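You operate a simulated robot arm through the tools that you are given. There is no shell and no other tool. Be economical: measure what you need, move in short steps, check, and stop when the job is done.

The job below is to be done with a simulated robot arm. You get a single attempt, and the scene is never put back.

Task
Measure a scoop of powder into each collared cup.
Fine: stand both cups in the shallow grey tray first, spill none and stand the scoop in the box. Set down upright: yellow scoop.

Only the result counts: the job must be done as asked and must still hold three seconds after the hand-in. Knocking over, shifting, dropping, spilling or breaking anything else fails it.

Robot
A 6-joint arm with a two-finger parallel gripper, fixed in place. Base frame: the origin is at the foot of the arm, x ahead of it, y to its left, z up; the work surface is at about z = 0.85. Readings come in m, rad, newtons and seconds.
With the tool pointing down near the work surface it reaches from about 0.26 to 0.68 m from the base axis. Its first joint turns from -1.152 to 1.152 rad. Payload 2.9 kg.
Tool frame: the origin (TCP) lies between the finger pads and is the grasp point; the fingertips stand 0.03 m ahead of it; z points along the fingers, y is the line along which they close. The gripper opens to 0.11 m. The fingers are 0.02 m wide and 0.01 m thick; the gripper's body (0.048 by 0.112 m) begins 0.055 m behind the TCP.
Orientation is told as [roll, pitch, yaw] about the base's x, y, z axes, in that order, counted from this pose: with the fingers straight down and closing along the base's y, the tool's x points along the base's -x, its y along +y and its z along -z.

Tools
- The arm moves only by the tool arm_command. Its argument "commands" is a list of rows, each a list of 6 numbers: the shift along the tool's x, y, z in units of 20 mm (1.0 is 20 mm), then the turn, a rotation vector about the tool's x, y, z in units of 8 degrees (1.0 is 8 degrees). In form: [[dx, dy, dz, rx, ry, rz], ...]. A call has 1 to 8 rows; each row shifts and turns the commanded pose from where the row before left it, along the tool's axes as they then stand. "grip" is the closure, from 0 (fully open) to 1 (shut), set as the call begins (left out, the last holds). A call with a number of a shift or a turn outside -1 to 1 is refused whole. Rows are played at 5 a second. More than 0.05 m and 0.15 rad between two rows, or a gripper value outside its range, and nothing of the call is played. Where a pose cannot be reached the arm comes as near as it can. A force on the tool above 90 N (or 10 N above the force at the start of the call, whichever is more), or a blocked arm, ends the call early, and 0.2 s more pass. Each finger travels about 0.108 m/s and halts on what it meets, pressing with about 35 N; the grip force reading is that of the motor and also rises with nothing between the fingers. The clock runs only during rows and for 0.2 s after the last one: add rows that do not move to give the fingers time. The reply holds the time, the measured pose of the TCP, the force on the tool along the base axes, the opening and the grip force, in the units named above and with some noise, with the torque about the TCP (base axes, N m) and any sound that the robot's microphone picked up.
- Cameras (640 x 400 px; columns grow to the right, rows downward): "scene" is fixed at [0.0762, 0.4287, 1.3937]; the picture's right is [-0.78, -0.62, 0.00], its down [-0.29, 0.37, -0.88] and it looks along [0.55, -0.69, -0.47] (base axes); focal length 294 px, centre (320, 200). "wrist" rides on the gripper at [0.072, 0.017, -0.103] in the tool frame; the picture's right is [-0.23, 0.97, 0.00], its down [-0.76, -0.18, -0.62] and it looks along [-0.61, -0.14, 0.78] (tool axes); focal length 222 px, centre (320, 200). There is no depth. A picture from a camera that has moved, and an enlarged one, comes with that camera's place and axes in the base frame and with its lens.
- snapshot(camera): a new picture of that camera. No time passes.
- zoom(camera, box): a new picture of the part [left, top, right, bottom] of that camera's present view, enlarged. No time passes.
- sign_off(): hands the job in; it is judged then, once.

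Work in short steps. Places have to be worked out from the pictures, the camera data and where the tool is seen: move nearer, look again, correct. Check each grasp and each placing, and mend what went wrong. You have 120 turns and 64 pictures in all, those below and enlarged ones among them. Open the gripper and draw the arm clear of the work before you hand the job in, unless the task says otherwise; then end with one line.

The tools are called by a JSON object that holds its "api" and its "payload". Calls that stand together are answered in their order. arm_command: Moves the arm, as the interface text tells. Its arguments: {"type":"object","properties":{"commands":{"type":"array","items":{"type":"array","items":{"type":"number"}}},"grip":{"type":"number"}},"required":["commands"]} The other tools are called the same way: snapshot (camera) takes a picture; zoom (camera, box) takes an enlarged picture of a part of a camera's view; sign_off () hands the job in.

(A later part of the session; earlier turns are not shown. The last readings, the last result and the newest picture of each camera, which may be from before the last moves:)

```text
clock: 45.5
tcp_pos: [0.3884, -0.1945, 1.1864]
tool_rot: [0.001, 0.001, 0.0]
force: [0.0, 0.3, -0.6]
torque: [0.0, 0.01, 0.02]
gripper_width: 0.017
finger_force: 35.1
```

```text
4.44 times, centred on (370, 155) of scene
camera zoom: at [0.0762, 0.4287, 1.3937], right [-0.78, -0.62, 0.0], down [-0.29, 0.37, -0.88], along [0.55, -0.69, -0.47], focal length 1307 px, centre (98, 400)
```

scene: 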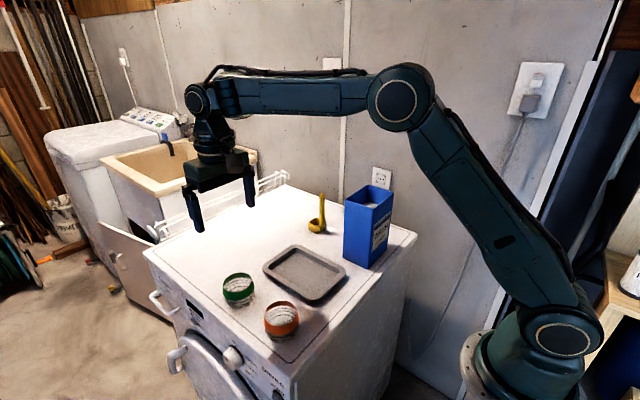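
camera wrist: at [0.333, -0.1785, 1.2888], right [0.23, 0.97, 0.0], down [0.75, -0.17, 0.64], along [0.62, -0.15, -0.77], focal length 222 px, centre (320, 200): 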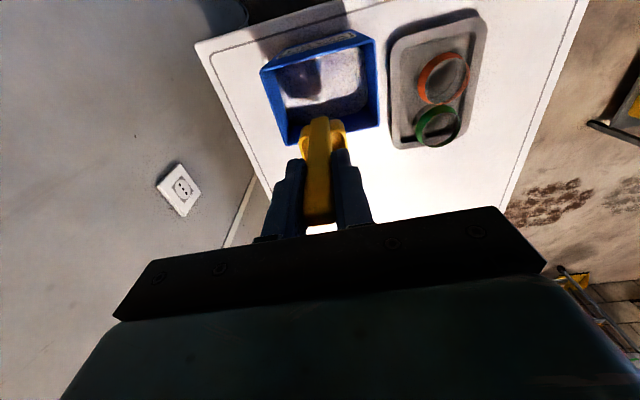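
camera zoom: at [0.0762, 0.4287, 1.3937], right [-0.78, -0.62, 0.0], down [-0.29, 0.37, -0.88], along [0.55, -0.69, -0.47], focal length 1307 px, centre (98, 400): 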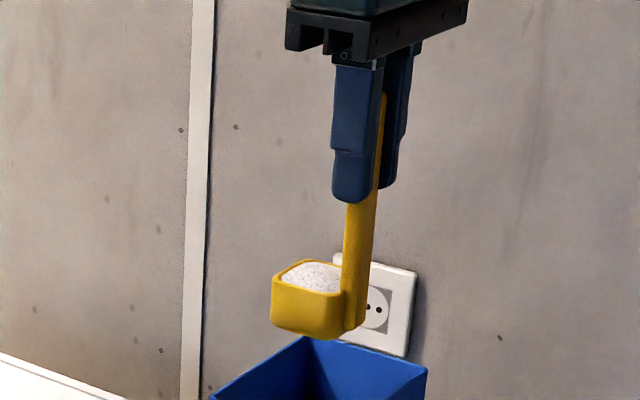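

Powder sits level, a little heaped. Moving smoothly across to above the tray at TCP (0.446, −0.05).

{"api": "arm_command", "payload": {"commands": [[-0.1, 0.3, 0, 0, 0, 0], [-0.3, 0.7, 0, 0, 0, 0], [-0.45, 1, 0, 0, 0, 0], [-0.45, 1, 0, 0, 0, 0], [-0.45, 1, 0, 0, 0, 0], [-0.45, 1, 0, 0, 0, 0], [-0.4, 1, 0, 0, 0, 0], [-0.2, 0.7, 0, 0, 0, 0]]}}

{"api": "arm_command", "payload": {"commands": [[-0.1, 0.4, 0, 0, 0, -0.4], [0, 0.1, 0, 0, 0, -0.8], [0, 0, 0, 0, 0, -1], [0, 0, 0, 0, 0, -1], [0, 0, 0, 0, 0, -1], [0, 0, 0, 0, 0, -1], [0, 0, 0, 0, 0, -0.6], [0, 0, 0, 0, 0, 0]]}}

{"api": "snapshot", "payload": {"camera": "scene"}}

```text
clock: 47.2
tcp_pos: [0.4423, -0.0608, 1.1879]
tool_rot: [0.0, 0.002, 0.0]
force: [0.1, 0.5, -0.1]
torque: [-0.02, -0.01, 0.01]
gripper_width: 0.0173
finger_force: 34.4
```

```text
clock: 49.0
tcp_pos: [0.4456, -0.0497, 1.1869]
tool_rot: [0.002, 0.002, 0.811]
force: [0.2, 0.0, -0.2]
torque: [0.0, -0.01, -0.02]
gripper_width: 0.0171
finger_force: 34.7
```

```text
26 pictures are left
```

scene: 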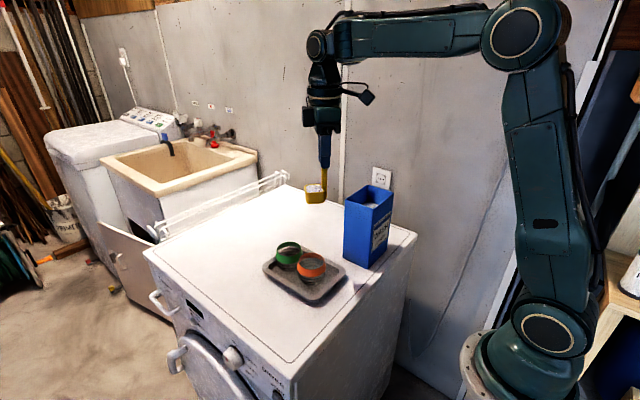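

Yaw works, now at 46°. I finish turning to 90° so the bowl faces +y, then descend toward the pour start (TCP z≈1.045).

{"api": "arm_command", "payload": {"commands": [[0, 0, 0, 0, 0, -0.5], [0, 0, 0, 0, 0, -1], [0, 0, 0, 0, 0, -1], [0, 0, 0, 0, 0, -1], [0, 0, 0, 0, 0, -1], [0, 0, 0, 0, 0, -0.6], [0, 0, 0, 0, 0, -0.34], [0, 0, 0, 0, 0, 0]]}}

{"api": "arm_command", "payload": {"commands": [[0, 0, 0.4, 0, 0, 0], [0, 0, 0.8, 0, 0, 0], [0, 0, 1, 0, 0, 0], [0, 0, 1, 0, 0, 0], [0, 0, 1, 0, 0, 0], [0, 0, 1, 0, 0, 0], [0, 0, 1, 0, 0, 0], [0, 0, 0.6, 0, 0, 0]]}}

{"api": "zoom", "payload": {"camera": "scene", "box": [250, 180, 370, 310]}}

{"api": "snapshot", "payload": {"camera": "wrist"}}

```text
clock: 50.9
tcp_pos: [0.4459, -0.0506, 1.1868]
tool_rot: [0.002, 0.001, 1.571]
force: [-0.2, -1.2, -0.9]
torque: [-0.01, -0.01, 0.01]
gripper_width: 0.0174
finger_force: 35.2
```

```text
clock: 52.6
tcp_pos: [0.4447, -0.0507, 1.0521]
tool_rot: [0.0, 0.0, 1.568]
force: [-0.1, 0.1, -1.1]
torque: [0.0, -0.01, 0.0]
gripper_width: 0.017
finger_force: 35.1
```

```text
3.08 times, centred on (310, 245) of scene
camera zoom: at [0.0762, 0.4287, 1.3937], right [-0.78, -0.62, 0.0], down [-0.29, 0.37, -0.88], along [0.55, -0.69, -0.47], focal length 905 px, centre (351, 62)
```

zoom: 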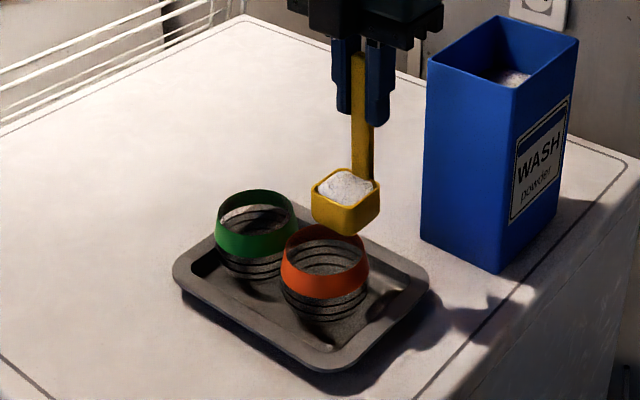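

```text
24 pictures are left
camera wrist: at [0.4294, -0.1236, 1.1544], right [-0.97, 0.23, 0.0], down [0.18, 0.76, 0.62], along [0.14, 0.61, -0.78], focal length 222 px, centre (320, 200)
```

wrist: 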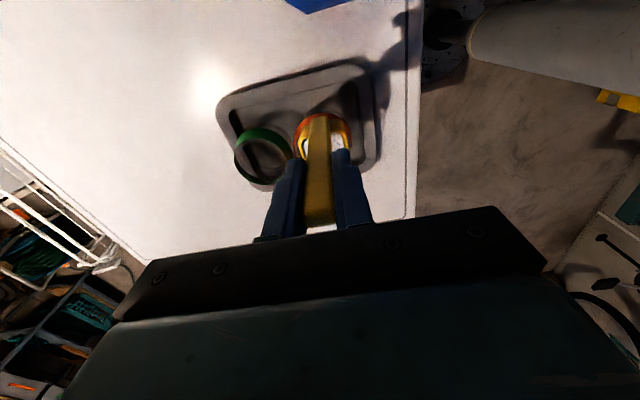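

The bowl lip is over the orange cup's centre. I lower 15 mm, nudge 5 mm to +y, and begin tilting about the lip (24° first) to check the geometry.

{"api": "arm_command", "payload": {"commands": [[-0.25, 0, 0.4, 0, 0, 0], [0, 0, 0.35, 0, 0, 0], [-0.626, 0, -0.243, 0, 1, 0], [-0.626, 0, -0.243, 0, 1, 0], [-0.626, 0, -0.243, 0, 1, 0], [0, 0, 0, 0, 0, 0]]}}

{"api": "zoom", "payload": {"camera": "scene", "box": [250, 180, 370, 310]}}

```text
clock: 54.0
tcp_pos: [0.4452, -0.0069, 1.045]
tool_rot: [0.001, 0.42, 1.571]
force: [0.2, -0.3, -0.9]
torque: [0.02, -0.03, -0.02]
gripper_width: 0.0172
finger_force: 35.4
```

```text
3.08 times, centred on (310, 245) of scene
camera zoom: at [0.0762, 0.4288, 1.3937], right [-0.78, -0.62, 0.0], down [-0.29, 0.37, -0.88], along [0.55, -0.69, -0.47], focal length 905 px, centre (351, 62)
```

zoom: 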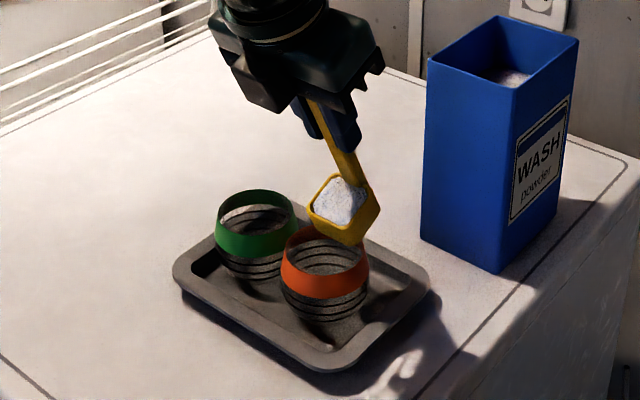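

Geometry matches: lip at about (0.446, −0.005, 0.948), over the cup opening. Continuing the tilt to 72°.

{"api": "arm_command", "payload": {"commands": [[-0.626, 0, -0.243, 0, 1, 0], [-0.626, 0, -0.243, 0, 1, 0], [-0.626, 0, -0.243, 0, 1, 0], [-0.626, 0, -0.243, 0, 1, 0], [-0.626, 0, -0.243, 0, 1, 0], [-0.626, 0, -0.243, 0, 1, 0], [0, 0, 0, 0, 0, 0]]}}

{"api": "zoom", "payload": {"camera": "scene", "box": [250, 180, 370, 310]}}

```text
clock: 55.6
tcp_pos: [0.3951, 0.0113, 0.9636]
tool_rot: [-0.005, 1.246, 1.575]
force: [-0.2, 0.3, -0.5]
torque: [-0.01, -0.01, -0.01]
gripper_width: 0.0173
finger_force: 34.8
out of reach, approached as far as the arm can: row 4, 5, 6
```

```text
3.08 times, centred on (310, 245) of scene
camera zoom: at [0.0762, 0.4287, 1.3937], right [-0.78, -0.62, 0.0], down [-0.29, 0.37, -0.88], along [0.55, -0.69, -0.47], focal length 905 px, centre (351, 62)
```

zoom: 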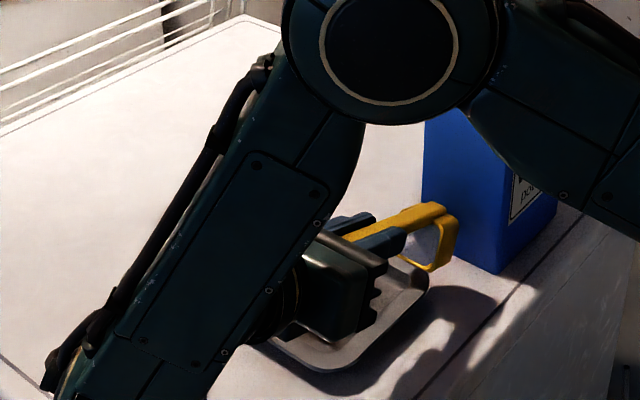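

The arm ran out of reach partway and drifted: TCP is at (0.395, 0.011, 0.964), tilted 71°, with the powder seemingly still in the bowl. I back off with one small un-tilt and raise to see how the arm responds.

{"api": "arm_command", "payload": {"commands": [[0.3, 0, -0.1, 0, -0.6, 0]]}}

{"api": "zoom", "payload": {"camera": "scene", "box": [270, 200, 390, 300]}}

{"api": "snapshot", "payload": {"camera": "wrist"}}

```text
clock: 56.0
tcp_pos: [0.396, 0.0099, 0.9699]
tool_rot: [0.004, 1.173, 1.573]
force: [-0.9, 0.3, -0.5]
torque: [0.01, -0.04, 0.01]
gripper_width: 0.0176
finger_force: 35.0
```

```text
4.00 times, centred on (330, 250) of scene
camera zoom: at [0.0762, 0.4287, 1.3937], right [-0.78, -0.62, 0.0], down [-0.29, 0.37, -0.88], along [0.55, -0.69, -0.47], focal length 1176 px, centre (280, 0)
```

zoom: 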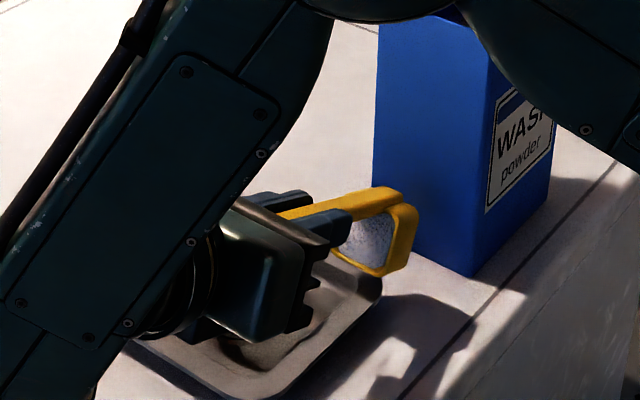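

```text
20 pictures are left
camera wrist: at [0.3813, 0.0775, 1.0769], right [-0.97, 0.09, -0.21], down [0.18, 0.87, -0.46], along [0.14, -0.49, -0.86], focal length 222 px, centre (320, 200)
```

wrist: 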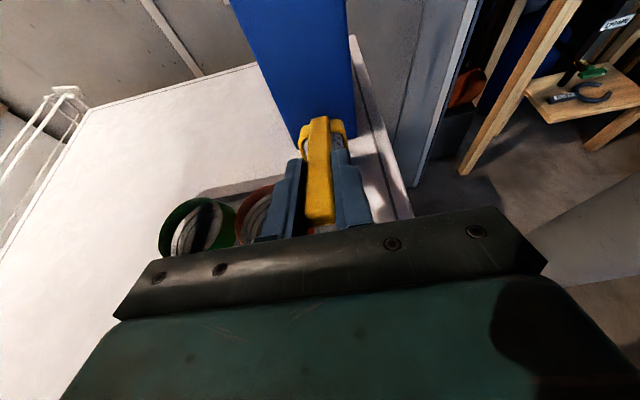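

The commanded pose is now the measured one and the powder is still in the bowl. I raise straight up in base z, then un-tilt.

{"api": "arm_command", "payload": {"commands": [[0.6, 0, -0.26, 0, 0, 0], [0.9, 0, -0.39, 0, 0, 0], [0.9, 0, -0.39, 0, 0, 0], [0.9, 0, -0.39, 0, 0, 0], [0.9, 0, -0.39, 0, 0, 0], [0.6, 0, -0.26, 0, 0, 0]]}}

```text
clock: 57.5
tcp_pos: [0.3738, -0.0147, 1.0404]
tool_rot: [0.003, 1.17, 1.573]
force: [-0.6, -0.3, 0.1]
torque: [0.02, 0.02, 0.0]
gripper_width: 0.0171
finger_force: 34.6
out of reach, approached as far as the arm can: row 3, 4, 5, 6
```

It drifted again, now at (0.374, −0.015, 1.040), so this posture is at its reach limit. Un-tilting in place swings the bowl away from the box and stays above the cup height.

{"api": "arm_command", "payload": {"commands": [[0, 0, 0, 0, -0.6, 0], [0, 0, 0, 0, -1, 0], [0, 0, 0, 0, -1, 0], [0, 0, 0, 0, -1, 0]]}}

{"api": "arm_command", "payload": {"commands": [[0, 0, 0, 0, -1, 0], [0, 0, -0.3, 0, -1, 0], [0, 0, -0.3, 0, -1, 0], [0, 0, -0.3, 0, -1, 0], [0, 0, -0.3, 0, -0.78, 0], [0, 0, -0.5, 0, 0, 0]]}}

{"api": "snapshot", "payload": {"camera": "scene"}}

```text
clock: 58.5
tcp_pos: [0.3741, -0.0144, 1.0415]
tool_rot: [0.002, 0.669, 1.571]
force: [0.3, -0.7, -0.3]
torque: [0.0, -0.01, -0.02]
gripper_width: 0.0171
finger_force: 35.0
```

```text
clock: 59.9
tcp_pos: [0.3744, -0.0089, 1.075]
tool_rot: [0.002, 0.001, 1.569]
force: [0.6, -0.2, -0.7]
torque: [0.02, -0.01, 0.0]
gripper_width: 0.017
finger_force: 34.5
```

```text
19 pictures are left
```

scene: 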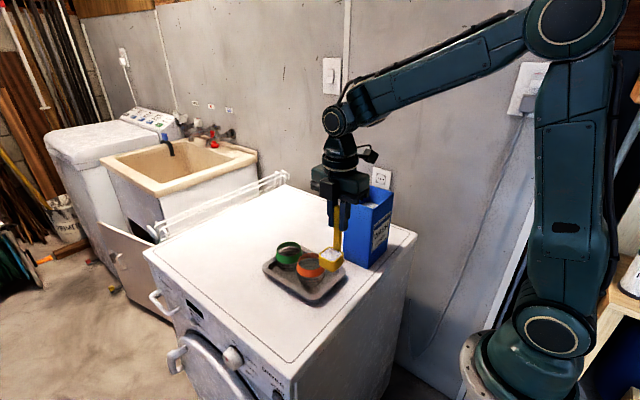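

Recovered to upright. I check the bowl, the cups and the tray for any spill.

{"api": "zoom", "payload": {"camera": "scene", "box": [250, 190, 370, 310]}}

```text
3.33 times, centred on (310, 250) of scene
camera zoom: at [0.0762, 0.4287, 1.3937], right [-0.78, -0.62, 0.0], down [-0.29, 0.37, -0.88], along [0.55, -0.69, -0.47], focal length 980 px, centre (353, 33)
```

zoom: 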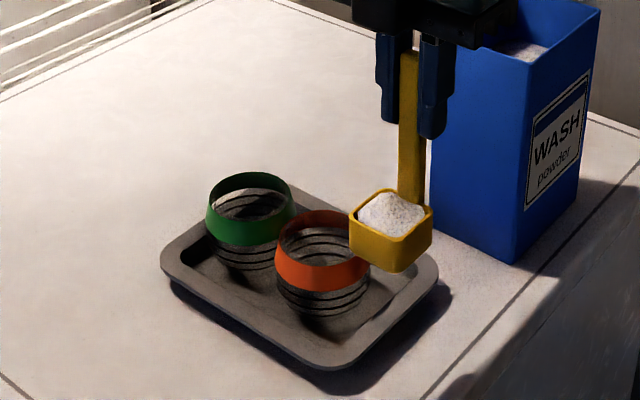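

No spill and the bowl is still full. The drift was radially inward, so the wrist was too far out; turning the yaw to about 120° keeps the wrist nearer the base while pouring. I move to the new pour start for the orange cup.

{"api": "arm_command", "payload": {"commands": [[0.2, -0.4, -0.4, 0, 0, 0], [0.3, -0.8, -0.4, 0, 0, 0], [0.3, -0.9, 0, 0, 0, 0], [0.3, -0.9, 0, 0, 0, 0], [0.3, -0.9, 0, 0, 0, 0], [0.15, -0.6, 0, 0, 0, 0], [0, 0, 0, 0, 0, 0]]}}

{"api": "arm_command", "payload": {"commands": [[0, 0, 0, 0, 0, -0.5], [0, 0, 0, 0, 0, -1], [0, 0, 0, 0, 0, -1], [0, 0, 0, 0, 0, -0.9], [0, 0, 0, 0, 0, -0.35], [0, 0, 0, 0, 0, 0]]}}

```text
clock: 61.5
tcp_pos: [0.4667, -0.0389, 1.0889]
tool_rot: [0.002, 0.003, 1.568]
force: [0.3, 0.0, -1.0]
torque: [0.01, 0.02, 0.02]
gripper_width: 0.0169
finger_force: 35.2
```

```text
clock: 62.9
tcp_pos: [0.4638, -0.0391, 1.0894]
tool_rot: [0.004, 0.001, 2.094]
force: [-0.7, 0.9, -0.4]
torque: [0.01, 0.03, 0.0]
gripper_width: 0.0173
finger_force: 35.3
```

In position at yaw 120°. Lower to z≈1.036, then tilt 40° about the lip.

{"api": "arm_command", "payload": {"commands": [[0, 0, 0.7, 0, 0, 0], [0, 0, 1, 0, 0, 0], [0, 0, 0.95, 0, 0, 0], [-0.626, 0, -0.243, 0, 1, 0], [-0.626, 0, -0.243, 0, 1, 0], [-0.626, 0, -0.243, 0, 1, 0], [-0.626, 0, -0.243, 0, 1, 0], [-0.626, 0, -0.243, 0, 1, 0]]}}

{"api": "zoom", "payload": {"camera": "scene", "box": [250, 190, 370, 310]}}

```text
clock: 64.7
tcp_pos: [0.4313, 0.0175, 1.0435]
tool_rot: [0.004, 0.703, 2.096]
force: [-0.2, 0.0, 0.4]
torque: [0.04, -0.02, 0.04]
gripper_width: 0.0171
finger_force: 34.6
```

```text
3.33 times, centred on (310, 250) of scene
camera zoom: at [0.0762, 0.4287, 1.3937], right [-0.78, -0.62, 0.0], down [-0.29, 0.37, -0.88], along [0.55, -0.69, -0.47], focal length 980 px, centre (353, 33)
```

zoom: 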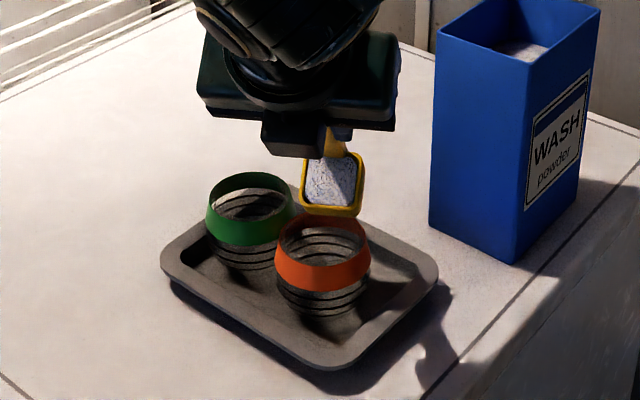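

The lip stays at about (0.444, −0.004, 0.951), over the cup. Continuing two rows at a time, watching reach.

{"api": "arm_command", "payload": {"commands": [[-0.626, 0, -0.243, 0, 1, 0], [-0.626, 0, -0.243, 0, 1, 0]]}}

{"api": "arm_command", "payload": {"commands": [[-0.626, 0, -0.243, 0, 1, 0]]}}

```text
clock: 65.2
tcp_pos: [0.4191, 0.0386, 1.0328]
tool_rot: [0.002, 0.981, 2.095]
force: [-0.8, 0.4, -0.4]
torque: [-0.01, 0.0, -0.01]
gripper_width: 0.0174
finger_force: 35.6
```

```text
clock: 65.7
tcp_pos: [0.415, 0.0487, 1.026]
tool_rot: [0.005, 1.119, 2.097]
force: [-0.5, 0.5, -0.2]
torque: [-0.02, -0.01, 0.0]
gripper_width: 0.0173
finger_force: 35.1
```

Reach is fine at 64°, lip unchanged. Two more single rows, to 72° and 80°.

{"api": "arm_command", "payload": {"commands": [[-0.626, 0, -0.243, 0, 1, 0]]}}

{"api": "arm_command", "payload": {"commands": [[-0.313, 0, -0.12, 0, 0.5, 0]]}}

{"api": "zoom", "payload": {"camera": "scene", "box": [250, 190, 370, 310]}}

```text
clock: 66.0
tcp_pos: [0.409, 0.0572, 1.0164]
tool_rot: [0.007, 1.261, 2.102]
force: [-0.2, 0.0, -0.6]
torque: [0.03, 0.01, 0.0]
gripper_width: 0.0172
finger_force: 34.9
```

```text
clock: 66.5
tcp_pos: [0.407, 0.0601, 1.0094]
tool_rot: [0.011, 1.33, 2.105]
force: [0.0, -0.2, -0.4]
torque: [0.01, 0.0, 0.02]
gripper_width: 0.0171
finger_force: 34.8
```

```text
3.33 times, centred on (310, 250) of scene
camera zoom: at [0.0762, 0.4287, 1.3937], right [-0.78, -0.62, 0.0], down [-0.29, 0.37, -0.88], along [0.55, -0.69, -0.47], focal length 980 px, centre (353, 33)
```

zoom: 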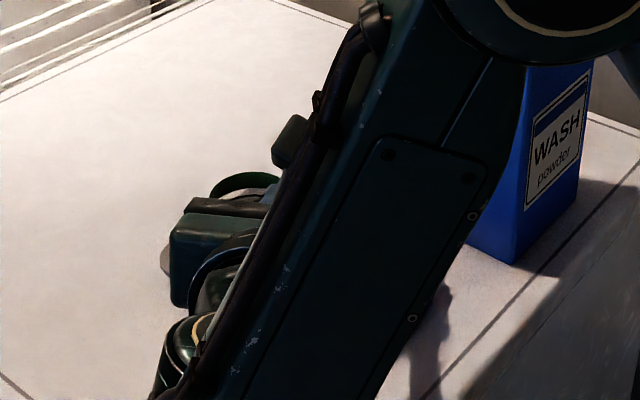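

The forearm hides the scene view, but readings put the lip at (0.444, −0.004, 0.949) at 76°. Continuing to about 92° and checking with the wrist camera.

{"api": "arm_command", "payload": {"commands": [[-0.626, 0, -0.243, 0, 1, 0]]}}

{"api": "arm_command", "payload": {"commands": [[-0.626, 0, -0.243, 0, 1, 0], [0, 0, 0, 0, 0, 0]]}}

{"api": "zoom", "payload": {"camera": "wrist", "box": [200, 60, 440, 240]}}

```text
clock: 66.8
tcp_pos: [0.3898, 0.0487, 0.9844]
tool_rot: [0.002, 1.438, 2.102]
force: [0.5, 0.0, -0.3]
torque: [0.02, -0.01, 0.02]
gripper_width: 0.0172
finger_force: 34.7
out of reach, approached as far as the arm can: row 1
```

```text
clock: 67.5
tcp_pos: [0.3451, 0.0385, 0.9511]
tool_rot: [0.12, 1.525, 2.213]
force: [-0.2, -0.1, -0.5]
torque: [0.02, 0.03, 0.0]
gripper_width: 0.0173
finger_force: 35.1
out of reach, approached as far as the arm can: row 1
```

```text
2.22 times, centred on (320, 150) of wrist
camera zoom: at [0.2811, 0.1161, 1.0275], right [-0.85, -0.48, -0.22], down [-0.18, 0.65, -0.74], along [0.5, -0.59, -0.64], focal length 494 px, centre (320, 311)
```

zoom: 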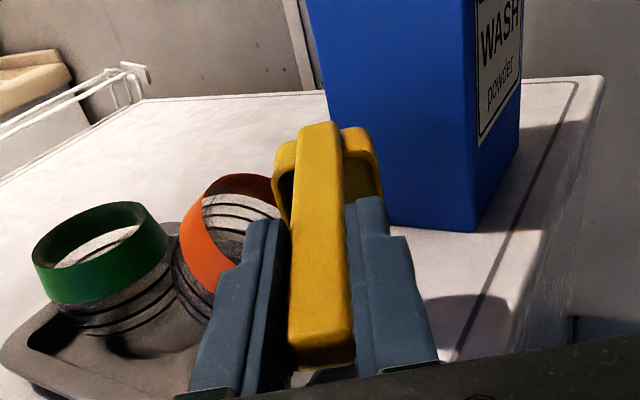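

Reach ran out again at 84–88°, and I should not have chained those two calls. TCP is at (0.345, 0.039, 0.951), with the bowl beside the orange cup. I back out by un-tilting about the lip while rising and sliding away from the cup, one row at a time.

{"api": "arm_command", "payload": {"commands": [[0.8, 0.3, 0.1, 0, -0.7, 0]]}}

{"api": "zoom", "payload": {"camera": "wrist", "box": [200, 60, 440, 240]}}

```text
clock: 67.8
tcp_pos: [0.3403, 0.0336, 0.9679]
tool_rot: [0.044, 1.429, 2.137]
force: [0.4, -0.1, -0.1]
torque: [0.06, -0.04, 0.01]
gripper_width: 0.0173
finger_force: 35.2
```

```text
2.22 times, centred on (320, 150) of wrist
camera zoom: at [0.2819, 0.1044, 1.0535], right [-0.86, -0.46, -0.22], down [-0.21, 0.71, -0.67], along [0.46, -0.53, -0.71], focal length 494 px, centre (320, 311)
```

zoom: 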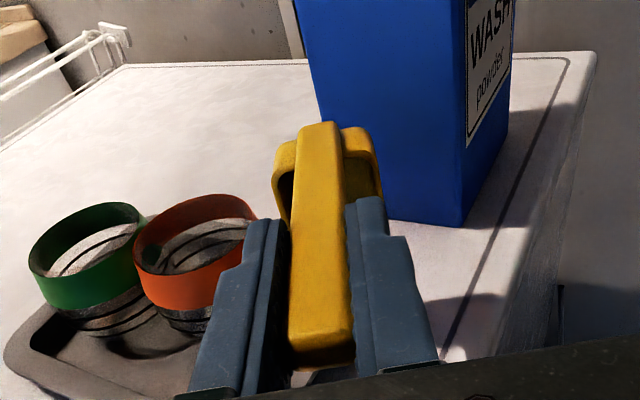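

Responding properly and clear of the cup. Continuing the un-tilt with a rise.

{"api": "arm_command", "payload": {"commands": [[0.9, 0.15, 0.1, 0, -1, 0], [0.9, 0.1, 0.1, 0, -1, 0], [0.9, 0, 0.05, 0, -1, 0], [0.8, 0, 0, 0, -1, 0]]}}

{"api": "arm_command", "payload": {"commands": [[0.7, 0, 0, 0, -1, 0], [0.6, 0, 0, 0, -1, 0], [0.5, 0, -0.1, 0, -1, 0], [0.3, 0, -0.2, 0, -1, 0], [0, 0, -0.3, 0, -1, 0], [0, 0, -0.3, 0, -1, 0], [0, 0, -0.2, 0, -0.24, 0]]}}

{"api": "zoom", "payload": {"camera": "scene", "box": [250, 170, 410, 310]}}

```text
clock: 68.8
tcp_pos: [0.3516, 0.0062, 1.0315]
tool_rot: [0.009, 0.87, 2.102]
force: [0.4, 0.0, -0.3]
torque: [0.02, 0.04, -0.02]
gripper_width: 0.0171
finger_force: 35.2
```

```text
clock: 70.5
tcp_pos: [0.3637, -0.0158, 1.0787]
tool_rot: [0.005, -0.002, 2.094]
force: [1.2, 0.4, -0.4]
torque: [0.0, -0.02, 0.0]
gripper_width: 0.0172
finger_force: 34.6
```

```text
2.86 times, centred on (330, 240) of scene
camera zoom: at [0.0762, 0.4287, 1.3937], right [-0.78, -0.62, 0.0], down [-0.29, 0.37, -0.88], along [0.55, -0.69, -0.47], focal length 840 px, centre (291, 86)
```

zoom: 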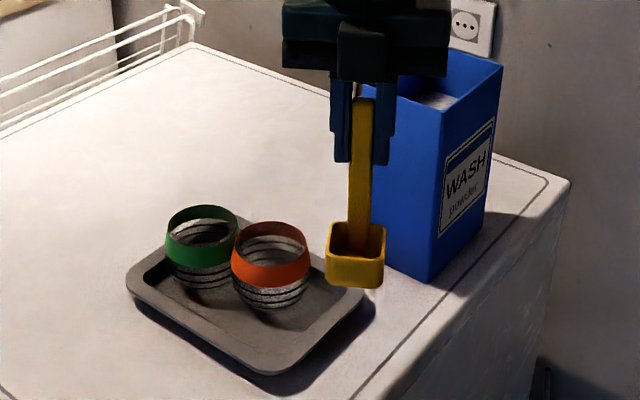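

The bowl is now empty. I zoom in to see where the powder went.

{"api": "zoom", "payload": {"camera": "scene", "box": [275, 230, 345, 285]}}

```text
7.27 times, centred on (310, 258) of scene
camera zoom: at [0.0762, 0.4287, 1.3937], right [-0.78, -0.62, 0.0], down [-0.29, 0.37, -0.88], along [0.55, -0.69, -0.47], focal length 2138 px, centre (393, -218)
```

zoom: 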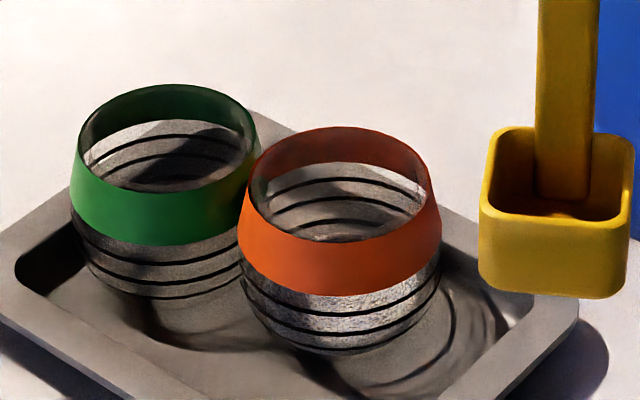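

The tray and table show no powder, and the orange cup's lower part now looks filled with speckled powder. Since the scoop is empty, I rehearse the green pour with a yaw of about 128°, which should stay in reach; first I move to its start.

{"api": "arm_command", "payload": {"commands": [[0.69, -0.93, 0, 0, 0, 0], [0.69, -0.93, 0, 0, 0, 0], [0.69, -0.93, 0, 0, 0, 0], [0.69, -0.93, 0, 0, 0, 0], [0.69, -0.93, 0, 0, 0, 0], [0.69, -0.93, 0, 0, 0, 0], [0.69, -0.93, 0, 0, 0, 0], [0.69, -0.93, 0, 0, 0, -1]]}}

{"api": "arm_command", "payload": {"commands": [[0, 0, 1, 0, 0, 0], [0, 0, 1, 0, 0, 0], [-0.626, 0, -0.243, 0, 1, 0], [-0.626, 0, -0.243, 0, 1, 0], [-0.626, 0, -0.243, 0, 1, 0], [-0.626, 0, -0.243, 0, 1, 0], [-0.626, 0, -0.243, 0, 1, 0]]}}

```text
clock: 72.2
tcp_pos: [0.5477, -0.0375, 1.0773]
tool_rot: [0.007, 0.0, 2.234]
force: [-0.6, 0.9, -0.3]
torque: [-0.01, -0.01, 0.01]
gripper_width: 0.0173
finger_force: 34.8
```

```text
clock: 73.8
tcp_pos: [0.5078, 0.0137, 1.045]
tool_rot: [0.008, 0.7, 2.237]
force: [-0.5, 0.3, 0.5]
torque: [0.0, 0.02, -0.04]
gripper_width: 0.0171
finger_force: 35.0
```

At 40° with no reach warnings. Continuing the rehearsal row by row.

{"api": "arm_command", "payload": {"commands": [[-0.626, 0, -0.243, 0, 1, 0]]}}

{"api": "arm_command", "payload": {"commands": [[-0.626, 0, -0.243, 0, 1, 0]]}}

```text
clock: 74.2
tcp_pos: [0.4984, 0.0238, 1.0411]
tool_rot: [0.007, 0.838, 2.238]
force: [-0.8, 0.4, -0.4]
torque: [0.02, 0.0, -0.01]
gripper_width: 0.0172
finger_force: 35.2
```

```text
clock: 74.7
tcp_pos: [0.493, 0.0321, 1.0347]
tool_rot: [0.01, 0.979, 2.24]
force: [-0.3, -0.6, -0.3]
torque: [0.0, 0.02, 0.03]
gripper_width: 0.0174
finger_force: 34.8
```

Still tracking at 56°. Next row.

{"api": "arm_command", "payload": {"commands": [[-0.626, 0, -0.243, 0, 1, 0]]}}

```text
clock: 75.0
tcp_pos: [0.4848, 0.0415, 1.0266]
tool_rot: [0.012, 1.118, 2.242]
force: [0.6, 0.7, -0.4]
torque: [0.0, 0.0, 0.0]
gripper_width: 0.017
finger_force: 35.6
```

At 64° and tracking. Next row to 72°.

{"api": "arm_command", "payload": {"commands": [[-0.626, 0, -0.243, 0, 1, 0]]}}

```text
clock: 75.5
tcp_pos: [0.4798, 0.0506, 1.017]
tool_rot: [0.016, 1.256, 2.249]
force: [0.0, 1.3, -1.0]
torque: [0.02, 0.0, -0.03]
gripper_width: 0.0171
finger_force: 35.1
```

At 72° and tracking. Next row to 80°.

{"api": "arm_command", "payload": {"commands": [[-0.626, 0, -0.243, 0, 1, 0]]}}

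```text
clock: 75.8
tcp_pos: [0.4745, 0.0562, 1.0062]
tool_rot: [0.032, 1.398, 2.267]
force: [-1.0, -0.5, -0.7]
torque: [0.0, 0.04, -0.04]
gripper_width: 0.017
finger_force: 34.9
```

Reached 80° with no warning. Half rows from here.

{"api": "arm_command", "payload": {"commands": [[-0.313, 0, -0.12, 0, 0.5, 0]]}}

```text
clock: 76.2
tcp_pos: [0.4734, 0.0556, 1.0]
tool_rot: [0.037, 1.45, 2.275]
force: [-1.2, 0.9, 0.1]
torque: [0.03, -0.01, 0.02]
gripper_width: 0.0169
finger_force: 34.2
out of reach, approached as far as the arm can: row 1
```

Just at the limit at 83°, with under 4 mm of drift. I take a wrist view to see the bowl over the green cup and the contents of the orange cup.

{"api": "zoom", "payload": {"camera": "wrist", "box": [200, 60, 440, 240]}}

```text
2.22 times, centred on (320, 150) of wrist
camera zoom: at [0.4043, 0.1172, 1.0846], right [-0.78, -0.58, -0.22], down [-0.3, 0.67, -0.68], along [0.54, -0.47, -0.7], focal length 494 px, centre (320, 311)
```

zoom: 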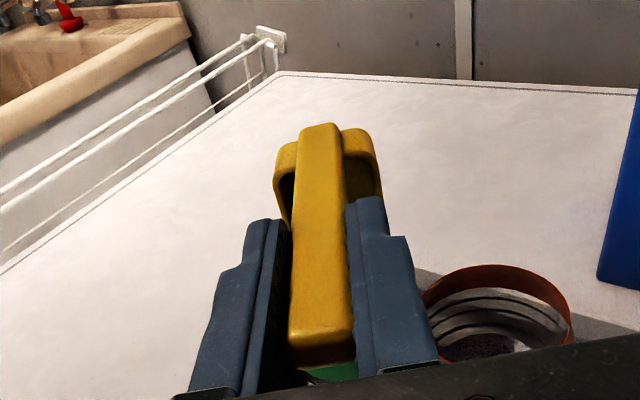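

The orange cup holds powder at its bottom, and the bowl mouth computes to (0.526, −0.007, 0.949), centred over the green cup. Still empty, I test another half row to see the drift beyond this limit.

{"api": "arm_command", "payload": {"commands": [[-0.313, 0, -0.12, 0, 0.5, 0]]}}

```text
clock: 76.7
tcp_pos: [0.4741, 0.054, 0.9998]
tool_rot: [0.041, 1.451, 2.281]
force: [-0.4, -1.0, 1.3]
torque: [0.0, 0.01, 0.02]
gripper_width: 0.0172
finger_force: 35.2
out of reach, approached as far as the arm can: row 1
```

The tilt holds at 83° without drift, so this is a wrist limit rather than radial reach. Still empty, I test whether more yaw about the lip frees it.

{"api": "arm_command", "payload": {"commands": [[0, 0.57, 0, 0.99, 0, -0.12]]}}

{"api": "arm_command", "payload": {"commands": [[-0.313, 0, -0.12, 0, 0.5, 0]]}}

```text
clock: 77.0
tcp_pos: [0.4655, 0.0466, 1.0001]
tool_rot: [0.042, 1.448, 2.419]
force: [0.4, 0.4, -0.4]
torque: [0.01, 0.05, 0.01]
gripper_width: 0.0171
finger_force: 35.0
```

```text
clock: 77.5
tcp_pos: [0.4736, 0.0468, 0.9986]
tool_rot: [0.052, 1.481, 2.435]
force: [0.6, 0.1, -0.9]
torque: [0.0, 0.01, 0.03]
gripper_width: 0.0171
finger_force: 35.1
out of reach, approached as far as the arm can: row 1
```

With yaw 140° it reaches 85°. Because the first scoop landed in the cup, its pour must have begun at or below about 84°, so these poses should suffice. I un-tilt about the lip and return upright.

{"api": "arm_command", "payload": {"commands": [[0.626, 0, 0.243, 0, -1, 0], [0.626, 0, 0.243, 0, -1, 0], [0.626, 0, 0.243, 0, -1, 0], [0.626, 0, 0.243, 0, -1, 0], [0.626, 0, 0.243, 0, -1, 0], [0.626, 0, 0.243, 0, -1, 0], [0.626, 0, 0.243, 0, -1, 0], [0.626, 0, 0.243, 0, -1, 0]]}}

{"api": "arm_command", "payload": {"commands": [[0.626, 0, 0.1, 0, -1, 0], [0.6, 0, 0, 0, -1, 0], [0, 0, -0.5, 0, -0.62, 0], [0, 0, -1, 0, 0, 0], [0, 0, -1, 0, 0, 0], [0, 0, -1, 0, 0, 0], [0, 0, -1, 0, 0, 0]]}}

```text
clock: 79.2
tcp_pos: [0.5328, -0.0077, 1.0621]
tool_rot: [0.006, 0.4, 2.383]
force: [0.1, -0.7, -0.3]
torque: [0.0, 0.03, -0.01]
gripper_width: 0.0171
finger_force: 35.2
```

```text
clock: 80.8
tcp_pos: [0.5456, -0.0209, 1.1583]
tool_rot: [0.003, 0.035, 2.379]
force: [-0.2, -0.3, -0.6]
torque: [-0.02, 0.02, 0.0]
gripper_width: 0.0174
finger_force: 34.6
```

Upright again apart from 2° of pitch, which I correct while turning the yaw back to 0.

{"api": "arm_command", "payload": {"commands": [[0, 0, 0, 0, -0.25, 0], [0, 0, 0, 0, 0, 1], [0, 0, 0, 0, 0, 1], [0, 0, 0, 0, 0, 1], [0, 0, 0, 0, 0, 1], [0, 0, 0, 0, 0, 1], [0, 0, 0, 0, 0, 1], [0, 0, 0, 0, 0, 1]]}}

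{"api": "arm_command", "payload": {"commands": [[0, 0, 0, 0, 0, 1], [0, 0, 0, 0, 0, 1], [0, 0, 0, 0, 0, 1], [0, 0, 0, 0, 0, 1], [0, 0, 0, 0, 0, 1], [0, 0, 0, 0, 0, 1], [0, 0, 0, 0, 0, 1], [0, 0, 0, 0, 0, 1]]}}

{"api": "arm_command", "payload": {"commands": [[0, 0, 0, 0, 0, 1], [0, 0, 0, 0, 0, 1], [0, 0, 0, 0, 0, 0.04], [0, 0, 0, 0, 0, 0]]}}

```text
clock: 82.7
tcp_pos: [0.5463, -0.0219, 1.1572]
tool_rot: [0.003, 0.004, 1.399]
force: [0.2, 1.1, 0.9]
torque: [0.02, 0.0, 0.0]
gripper_width: 0.0173
finger_force: 34.9
```

```text
clock: 84.5
tcp_pos: [0.5462, -0.0211, 1.1568]
tool_rot: [-0.004, 0.004, 0.281]
force: [0.0, -0.3, -0.6]
torque: [0.02, -0.02, 0.03]
gripper_width: 0.0172
finger_force: 35.4
```

```text
clock: 85.5
tcp_pos: [0.5458, -0.0217, 1.1561]
tool_rot: [-0.003, 0.003, -0.001]
force: [-0.1, 0.2, 0.4]
torque: [-0.03, 0.01, -0.02]
gripper_width: 0.0171
finger_force: 34.3
```

Upright at yaw 0. Moving back over the box, rising first and staying above the rim.

{"api": "arm_command", "payload": {"commands": [[1, -0.1, -0.5, 0, 0, 0], [1, -0.3, -0.5, 0, 0, 0], [1, -0.5, -0.55, 0, 0, 0], [1, -0.5, 0, 0, 0, 0], [1, -0.5, 0, 0, 0, 0], [1, -0.5, 0, 0, 0, 0], [1, -0.5, 0, 0, 0, 0], [0.95, -0.5, 0, 0, 0, 0]]}}

{"api": "arm_command", "payload": {"commands": [[0, -1, 0, 0, 0, 0], [0, -1, 0, 0, 0, 0], [0, -1, 0, 0, 0, 0], [0, -1, 0, 0, 0, 0], [0, -0.85, 0, 0, 0, 0], [0, -0.4, 0, 0, 0, 0], [0, 0, 0, 0, 0, 0]]}}

{"api": "zoom", "payload": {"camera": "wrist", "box": [200, 20, 520, 220]}}

```text
clock: 87.2
tcp_pos: [0.3872, -0.0905, 1.1872]
tool_rot: [-0.003, 0.002, -0.002]
force: [1.2, 0.4, 0.0]
torque: [0.01, -0.03, -0.01]
gripper_width: 0.0173
finger_force: 34.7
```

```text
clock: 88.8
tcp_pos: [0.3875, -0.1949, 1.1892]
tool_rot: [-0.003, 0.005, -0.001]
force: [-0.6, 0.7, -0.7]
torque: [-0.04, 0.0, -0.03]
gripper_width: 0.0173
finger_force: 35.2
```

```text
2.00 times, centred on (360, 120) of wrist
camera zoom: at [0.3161, -0.1783, 1.2927], right [0.23, 0.97, 0.0], down [0.76, -0.18, 0.62], along [0.6, -0.15, -0.78], focal length 444 px, centre (240, 360)
```

zoom: 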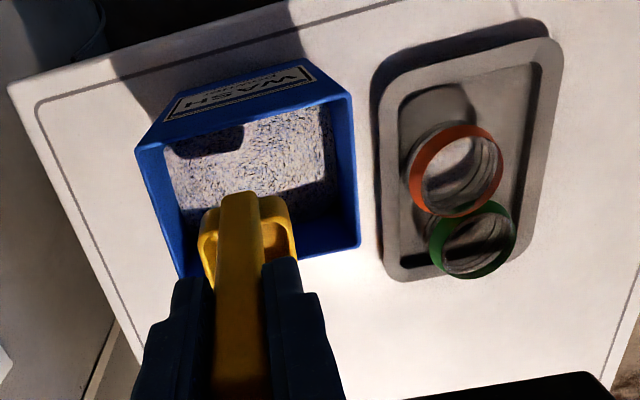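

The tray is clean and the box unmoved. Dipping again to the same depth, then rising slowly.

{"api": "arm_command", "payload": {"commands": [[0, 0, 1, 0, 0, 0], [0, 0, 1, 0, 0, 0], [0, 0, 1, 0, 0, 0], [0, 0, 1, 0, 0, 0], [0, 0, 0.7, 0, 0, 0], [0, 0, 0.5, 0, 0, 0], [0, 0, 0.4, 0, 0, 0], [0, 0, 0, 0, 0, 0]]}}

{"api": "arm_command", "payload": {"commands": [[0, 0, 0.4, 0, 0, 0], [0, 0, 0.4, 0, 0, 0], [0, 0, 0, 0, 0, 0]]}}

{"api": "arm_command", "payload": {"commands": [[0, 0, -0.3, 0, 0, 0], [0, 0, -0.6, 0, 0, 0], [0, 0, -0.8, 0, 0, 0], [0, 0, -0.8, 0, 0, 0], [0, 0, -0.8, 0, 0, 0], [0, 0, -0.8, 0, 0, 0], [0, 0, -0.8, 0, 0, 0], [0, 0, -0.8, 0, 0, 0]]}}

{"api": "zoom", "payload": {"camera": "scene", "box": [310, 110, 430, 200]}}

```text
clock: 90.7
tcp_pos: [0.3864, -0.1938, 1.0761]
tool_rot: [-0.001, 0.006, -0.002]
force: [0.4, -0.5, -1.1]
torque: [0.01, -0.02, 0.0]
gripper_width: 0.0171
finger_force: 35.0
```

```text
clock: 91.5
tcp_pos: [0.3874, -0.1948, 1.0633]
tool_rot: [-0.007, -0.002, -0.002]
force: [-4.3, -1.0, 31.2]
torque: [0.25, -0.29, 0.04]
gripper_width: 0.0175
finger_force: 35.0
```

```text
clock: 93.2
tcp_pos: [0.3879, -0.1948, 1.1738]
tool_rot: [-0.006, 0.004, -0.003]
force: [1.1, 0.2, -0.9]
torque: [-0.02, -0.02, -0.02]
gripper_width: 0.017
finger_force: 35.3
```

```text
4.44 times, centred on (370, 155) of scene
camera zoom: at [0.0762, 0.4287, 1.3937], right [-0.78, -0.62, 0.0], down [-0.29, 0.37, -0.88], along [0.55, -0.69, -0.47], focal length 1307 px, centre (98, 400)
```

zoom: 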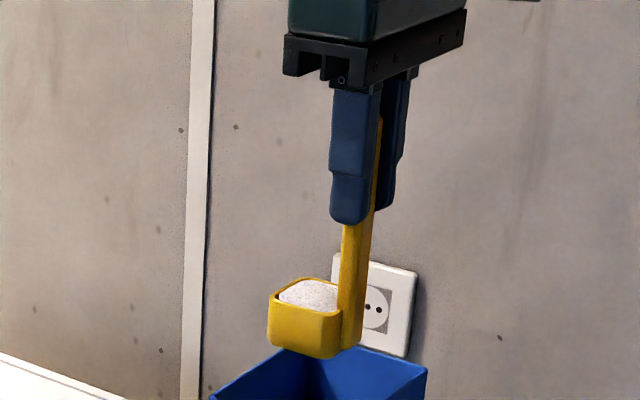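

Full again. Carrying it smoothly out over the tray to the green pour start.

{"api": "arm_command", "payload": {"commands": [[0, 0, -0.3, 0, 0, 0], [0, 0.3, -0.3, 0, 0, 0], [-0.1, 0.7, 0, 0, 0, 0], [-0.2, 1, 0, 0, 0, 0], [-0.4, 1, 0, 0, 0, 0], [-0.7, 1, 0, 0, 0, 0], [-0.9, 1, 0, 0, 0, 0], [-0.9, 1, 0, 0, 0, 0]]}}

{"api": "arm_command", "payload": {"commands": [[-1, 0.8, 0.2, 0, 0, 0], [-1, 0.6, 0.3, 0, 0, 0], [-1, 0.3, 0.3, 0, 0, -0.2], [-0.9, 0.15, 0.3, 0, 0, -0.5], [-0.6, 0, 0.2, 0, 0, -0.8]]}}

```text
clock: 95.0
tcp_pos: [0.4516, -0.0738, 1.1859]
tool_rot: [-0.004, 0.004, -0.002]
force: [-0.2, 0.3, -0.6]
torque: [0.03, 0.04, -0.01]
gripper_width: 0.0171
finger_force: 35.3
```

```text
clock: 96.2
tcp_pos: [0.5422, -0.0359, 1.1595]
tool_rot: [-0.002, 0.005, 0.209]
force: [-0.2, 0.6, 0.5]
torque: [0.0, 0.01, -0.02]
gripper_width: 0.0171
finger_force: 34.9
```

Now yawing the level scoop to 128°.

{"api": "arm_command", "payload": {"commands": [[0, 0, 0, 0, 0, -1], [0, 0, 0, 0, 0, -1], [0, 0, 0, 0, 0, -1], [0, 0, 0, 0, 0, -1], [0, 0, 0, 0, 0, -1], [0, 0, 0, 0, 0, -1], [0, 0, 0, 0, 0, -1], [0, 0, 0, 0, 0, -1]]}}

{"api": "arm_command", "payload": {"commands": [[0, 0, 0, 0, 0, -1], [0, 0, 0, 0, 0, -1], [0, 0, 0, 0, 0, -1], [0, 0, 0, 0, 0, -1], [0, 0, 0, 0, 0, -1], [0, 0, 0, 0, 0, -1], [0, 0, 0, 0, 0, -0.5], [0, 0, 0, 0, 0, 0]]}}

```text
clock: 98.0
tcp_pos: [0.5409, -0.0364, 1.1594]
tool_rot: [0.002, 0.006, 1.327]
force: [-0.4, -0.4, -0.1]
torque: [-0.03, 0.01, 0.01]
gripper_width: 0.0169
finger_force: 35.0
```

```text
clock: 99.8
tcp_pos: [0.541, -0.0363, 1.1598]
tool_rot: [0.005, 0.001, 2.233]
force: [0.5, 0.8, -0.2]
torque: [-0.01, -0.01, 0.01]
gripper_width: 0.0173
finger_force: 34.6
```

Descending to the rehearsed start (0.548, −0.038, 1.037).

{"api": "arm_command", "payload": {"commands": [[0.13, -0.12, 0.4, 0, 0, 0], [0.12, -0.11, 0.8, 0, 0, 0], [0, 0, 1, 0, 0, 0], [0, 0, 1, 0, 0, 0], [0, 0, 1, 0, 0, 0], [0, 0, 1, 0, 0, 0], [0, 0, 0.6, 0, 0, 0], [0, 0, 0.3, 0, 0, 0]]}}

{"api": "zoom", "payload": {"camera": "scene", "box": [250, 190, 370, 310]}}

```text
clock: 101.7
tcp_pos: [0.5479, -0.0376, 1.037]
tool_rot: [0.004, 0.003, 2.232]
force: [0.0, 0.2, -0.3]
torque: [0.0, 0.03, -0.02]
gripper_width: 0.0171
finger_force: 34.9
```

```text
3.33 times, centred on (310, 250) of scene
camera zoom: at [0.0762, 0.4287, 1.3937], right [-0.78, -0.62, 0.0], down [-0.29, 0.37, -0.88], along [0.55, -0.69, -0.47], focal length 980 px, centre (353, 33)
```

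zoom: 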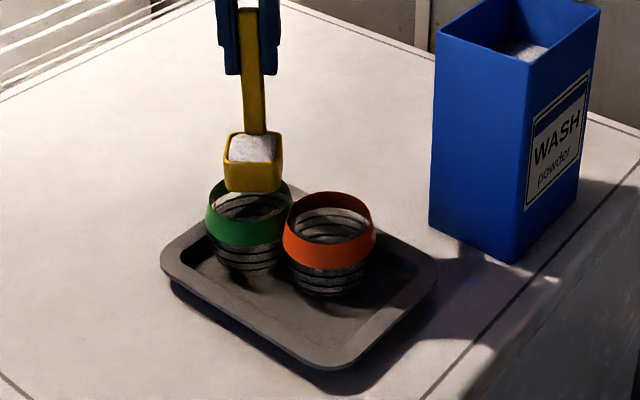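

The orange cup seems to have slid about 15 mm during the earlier drift, but it is upright and inside the tray, and the green cup is unmoved. I now repeat the rehearsed tilt for the green cup, to 56° first.

{"api": "arm_command", "payload": {"commands": [[-0.626, 0, -0.243, 0, 1, 0], [-0.626, 0, -0.243, 0, 1, 0], [-0.626, 0, -0.243, 0, 1, 0], [-0.626, 0, -0.243, 0, 1, 0], [-0.626, 0, -0.243, 0, 1, 0], [-0.626, 0, -0.243, 0, 1, 0], [-0.626, 0, -0.243, 0, 1, 0]]}}

```text
clock: 103.2
tcp_pos: [0.4917, 0.0336, 1.0342]
tool_rot: [0.008, 0.982, 2.24]
force: [0.4, 0.2, 0.1]
torque: [0.02, -0.02, -0.02]
gripper_width: 0.0172
finger_force: 34.7
```

Matches the rehearsal at 56°. Continuing three rows to 80°, all of which were reachable before.

{"api": "arm_command", "payload": {"commands": [[-0.626, 0, -0.243, 0, 1, 0], [-0.626, 0, -0.243, 0, 1, 0], [-0.626, 0, -0.243, 0, 1, 0], [0, 0, 0, 0, 0, 0]]}}

{"api": "arm_command", "payload": {"commands": [[-0.313, 0, -0.12, 0, 0.5, 0], [0, 0, 0, 0, 0, 0], [0, 0, 0, 0, 0, 0], [0, 0, 0, 0, 0, 0], [0, 0, 0, 0, 0, 0]]}}

{"api": "zoom", "payload": {"camera": "scene", "box": [250, 190, 370, 310]}}

```text
clock: 104.2
tcp_pos: [0.474, 0.0565, 1.0063]
tool_rot: [0.026, 1.4, 2.26]
force: [0.6, 0.1, -1.2]
torque: [0.05, 0.02, 0.03]
gripper_width: 0.0169
finger_force: 35.2
```

```text
clock: 105.5
tcp_pos: [0.4731, 0.0536, 0.9988]
tool_rot: [0.036, 1.449, 2.272]
force: [0.5, 0.1, -0.5]
torque: [0.0, 0.03, 0.0]
gripper_width: 0.0174
finger_force: 35.3
out of reach, approached as far as the arm can: row 1
```

```text
3.33 times, centred on (310, 250) of scene
camera zoom: at [0.0762, 0.4287, 1.3937], right [-0.78, -0.62, 0.0], down [-0.29, 0.37, -0.88], along [0.55, -0.69, -0.47], focal length 980 px, centre (353, 33)
```

zoom: 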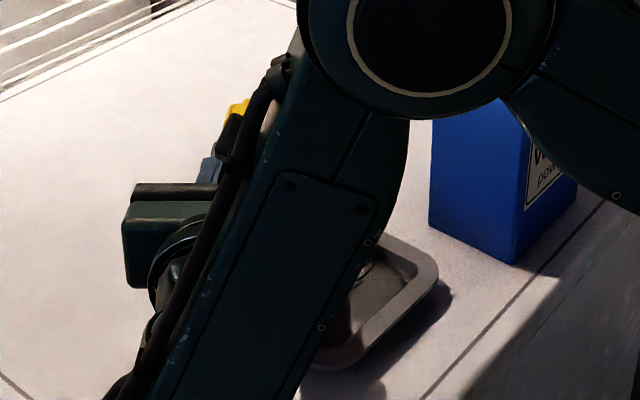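

The forearm hides the result. I un-tilt 43° about the lip, still over the cup, and look into the bowl.

{"api": "arm_command", "payload": {"commands": [[0.626, 0, 0.243, 0, -1, 0], [0.626, 0, 0.243, 0, -1, 0], [0.626, 0, 0.243, 0, -1, 0], [0.626, 0, 0.243, 0, -1, 0], [0.626, 0, 0.243, 0, -1, 0], [0.626, 0, 0.243, 0, -1, 0]]}}

{"api": "zoom", "payload": {"camera": "scene", "box": [260, 205, 350, 285]}}

```text
clock: 106.8
tcp_pos: [0.5098, 0.0084, 1.0537]
tool_rot: [0.006, 0.628, 2.237]
force: [-0.5, 0.4, -0.2]
torque: [0.04, 0.03, 0.0]
gripper_width: 0.0172
finger_force: 35.0
```

```text
5.00 times, centred on (305, 245) of scene
camera zoom: at [0.0762, 0.4287, 1.3937], right [-0.78, -0.62, 0.0], down [-0.29, 0.37, -0.88], along [0.55, -0.69, -0.47], focal length 1470 px, centre (395, -25)
```

zoom: 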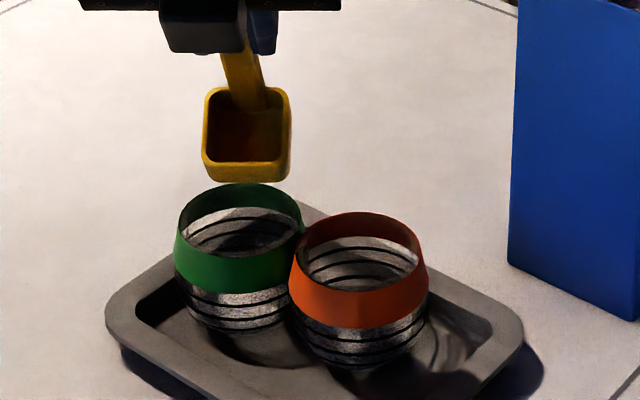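

The bowl is empty, the green cup holds powder, and I see no spill. Un-tilting the rest and rising.

{"api": "arm_command", "payload": {"commands": [[0.626, 0, 0.243, 0, -1, 0], [0.626, 0, 0.1, 0, -1, 0], [0.6, 0, 0, 0, -1, 0], [0.5, 0, -0.3, 0, -1, 0], [0, 0, -0.6, 0, -0.5, 0], [0, 0, -1, 0, 0, 0], [0, 0, -1, 0, 0, 0], [0, 0, -1, 0, 0, 0]]}}

{"api": "arm_command", "payload": {"commands": [[0, 0, 0, 0, 0, 1], [0, 0, 0, 0, 0, 1], [0, 0, 0, 0, 0, 1], [0, 0, 0, 0, 0, 1], [0, 0, 0, 0, 0, 1], [0, 0, 0, 0, 0, 1], [0, 0, 0, 0, 0, 1], [0, 0, 0, 0, 0, 1]]}}

{"api": "arm_command", "payload": {"commands": [[0, 0, 0, 0, 0, 1], [0, 0, 0, 0, 0, 1], [0, 0, 0, 0, 0, 1], [0, 0, 0, 0, 0, 1], [0, 0, 0, 0, 0, 1], [0, 0, 0, 0, 0, 1], [0, 0, 0, 0, 0, 1], [0, 0, 0, 0, 0, 1]]}}

```text
clock: 108.7
tcp_pos: [0.5357, -0.027, 1.1455]
tool_rot: [0.005, 0.002, 2.234]
force: [1.5, -1.0, -0.6]
torque: [-0.02, 0.03, -0.01]
gripper_width: 0.0174
finger_force: 34.8
```

```text
clock: 110.5
tcp_pos: [0.537, -0.0256, 1.1446]
tool_rot: [0.0, 0.005, 1.113]
force: [-0.4, 0.6, 0.4]
torque: [0.02, 0.01, 0.01]
gripper_width: 0.0173
finger_force: 35.5
```

```text
clock: 112.2
tcp_pos: [0.5369, -0.0261, 1.1442]
tool_rot: [-0.003, 0.004, -0.003]
force: [-1.0, 1.0, 0.1]
torque: [0.01, -0.01, 0.02]
gripper_width: 0.0176
finger_force: 35.1
```

Yaw is back at 0. Rising and moving over the box, to stand the scoop in it.

{"api": "arm_command", "payload": {"commands": [[0.9, -0.2, -0.7, 0, 0, 0], [0.95, -0.3, -0.7, 0, 0, 0], [0.95, -0.4, -0.75, 0, 0, 0], [0.95, -0.5, 0, 0, 0, 0], [0.95, -0.5, 0, 0, 0, 0], [0.95, -0.5, 0, 0, 0, 0], [0.95, -0.5, 0, 0, 0, 0], [0.9, -0.5, 0, 0, 0, 0]]}}

{"api": "arm_command", "payload": {"commands": [[0, -1, 0, 0, 0, 0], [0, -1, 0, 0, 0, 0], [0, -1, 0, 0, 0, 0], [0, -1, 0, 0, 0, 0], [0, -0.8, 0, 0, 0, 0], [0, -0.25, 0, 0, 0, 0], [0, 0, 0, 0, 0, 0]]}}

```text
clock: 114.0
tcp_pos: [0.3873, -0.0949, 1.1897]
tool_rot: [-0.003, 0.004, -0.002]
force: [-0.7, -0.7, 0.0]
torque: [0.02, 0.03, 0.01]
gripper_width: 0.0172
finger_force: 35.3
```

```text
clock: 115.7
tcp_pos: [0.3863, -0.1944, 1.1889]
tool_rot: [-0.004, 0.004, -0.003]
force: [0.3, 0.2, -0.6]
torque: [-0.02, 0.05, -0.01]
gripper_width: 0.0171
finger_force: 34.5
```

Lowering into the box to just above the powder, then creeping to light contact.

{"api": "arm_command", "payload": {"commands": [[0, 0, 1, 0, 0, 0], [0, 0, 1, 0, 0, 0], [0, 0, 1, 0, 0, 0], [0, 0, 1, 0, 0, 0], [0, 0, 0.8, 0, 0, 0], [0, 0, 0.6, 0, 0, 0], [0, 0, 0.3, 0, 0, 0], [0, 0, 0, 0, 0, 0]]}}

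{"api": "arm_command", "payload": {"commands": [[0, 0, 0.2, 0, 0, 0], [0, 0, 0, 0, 0, 0]]}}

{"api": "arm_command", "payload": {"commands": [[0, 0, 0.1, 0, 0, 0], [0, 0, 0, 0, 0, 0]]}}

```text
clock: 117.5
tcp_pos: [0.3863, -0.195, 1.0758]
tool_rot: [-0.003, 0.004, -0.002]
force: [0.4, -0.1, -1.2]
torque: [0.0, 0.02, 0.0]
gripper_width: 0.0172
finger_force: 34.7
```

```text
clock: 118.0
tcp_pos: [0.3864, -0.1942, 1.0713]
tool_rot: [-0.003, 0.004, -0.001]
force: [-0.1, -0.3, 0.0]
torque: [0.0, -0.02, 0.01]
gripper_width: 0.0174
finger_force: 35.3
```

```text
clock: 118.7
tcp_pos: [0.3858, -0.1951, 1.0685]
tool_rot: [-0.004, 0.003, -0.003]
force: [0.2, 0.0, -0.4]
torque: [-0.03, 0.02, -0.06]
gripper_width: 0.0171
finger_force: 35.2
```

No contact yet at 1.0685. Creeping further.

{"api": "arm_command", "payload": {"commands": [[0, 0, 0.1, 0, 0, 0], [0, 0, 0, 0, 0, 0]]}}

{"api": "arm_command", "payload": {"commands": [[0, 0, 0.07, 0, 0, 0], [0, 0, 0, 0, 0, 0]]}}

```text
clock: 119.2
tcp_pos: [0.3862, -0.1958, 1.0671]
tool_rot: [-0.005, 0.002, -0.003]
force: [0.5, 0.5, -0.9]
torque: [-0.01, -0.01, 0.02]
gripper_width: 0.0175
finger_force: 35.2
```

```text
clock: 119.8
tcp_pos: [0.386, -0.1941, 1.0656]
tool_rot: [-0.002, 0.002, -0.002]
force: [0.6, 0.5, -1.0]
torque: [0.01, -0.02, 0.0]
gripper_width: 0.0172
finger_force: 34.6
```

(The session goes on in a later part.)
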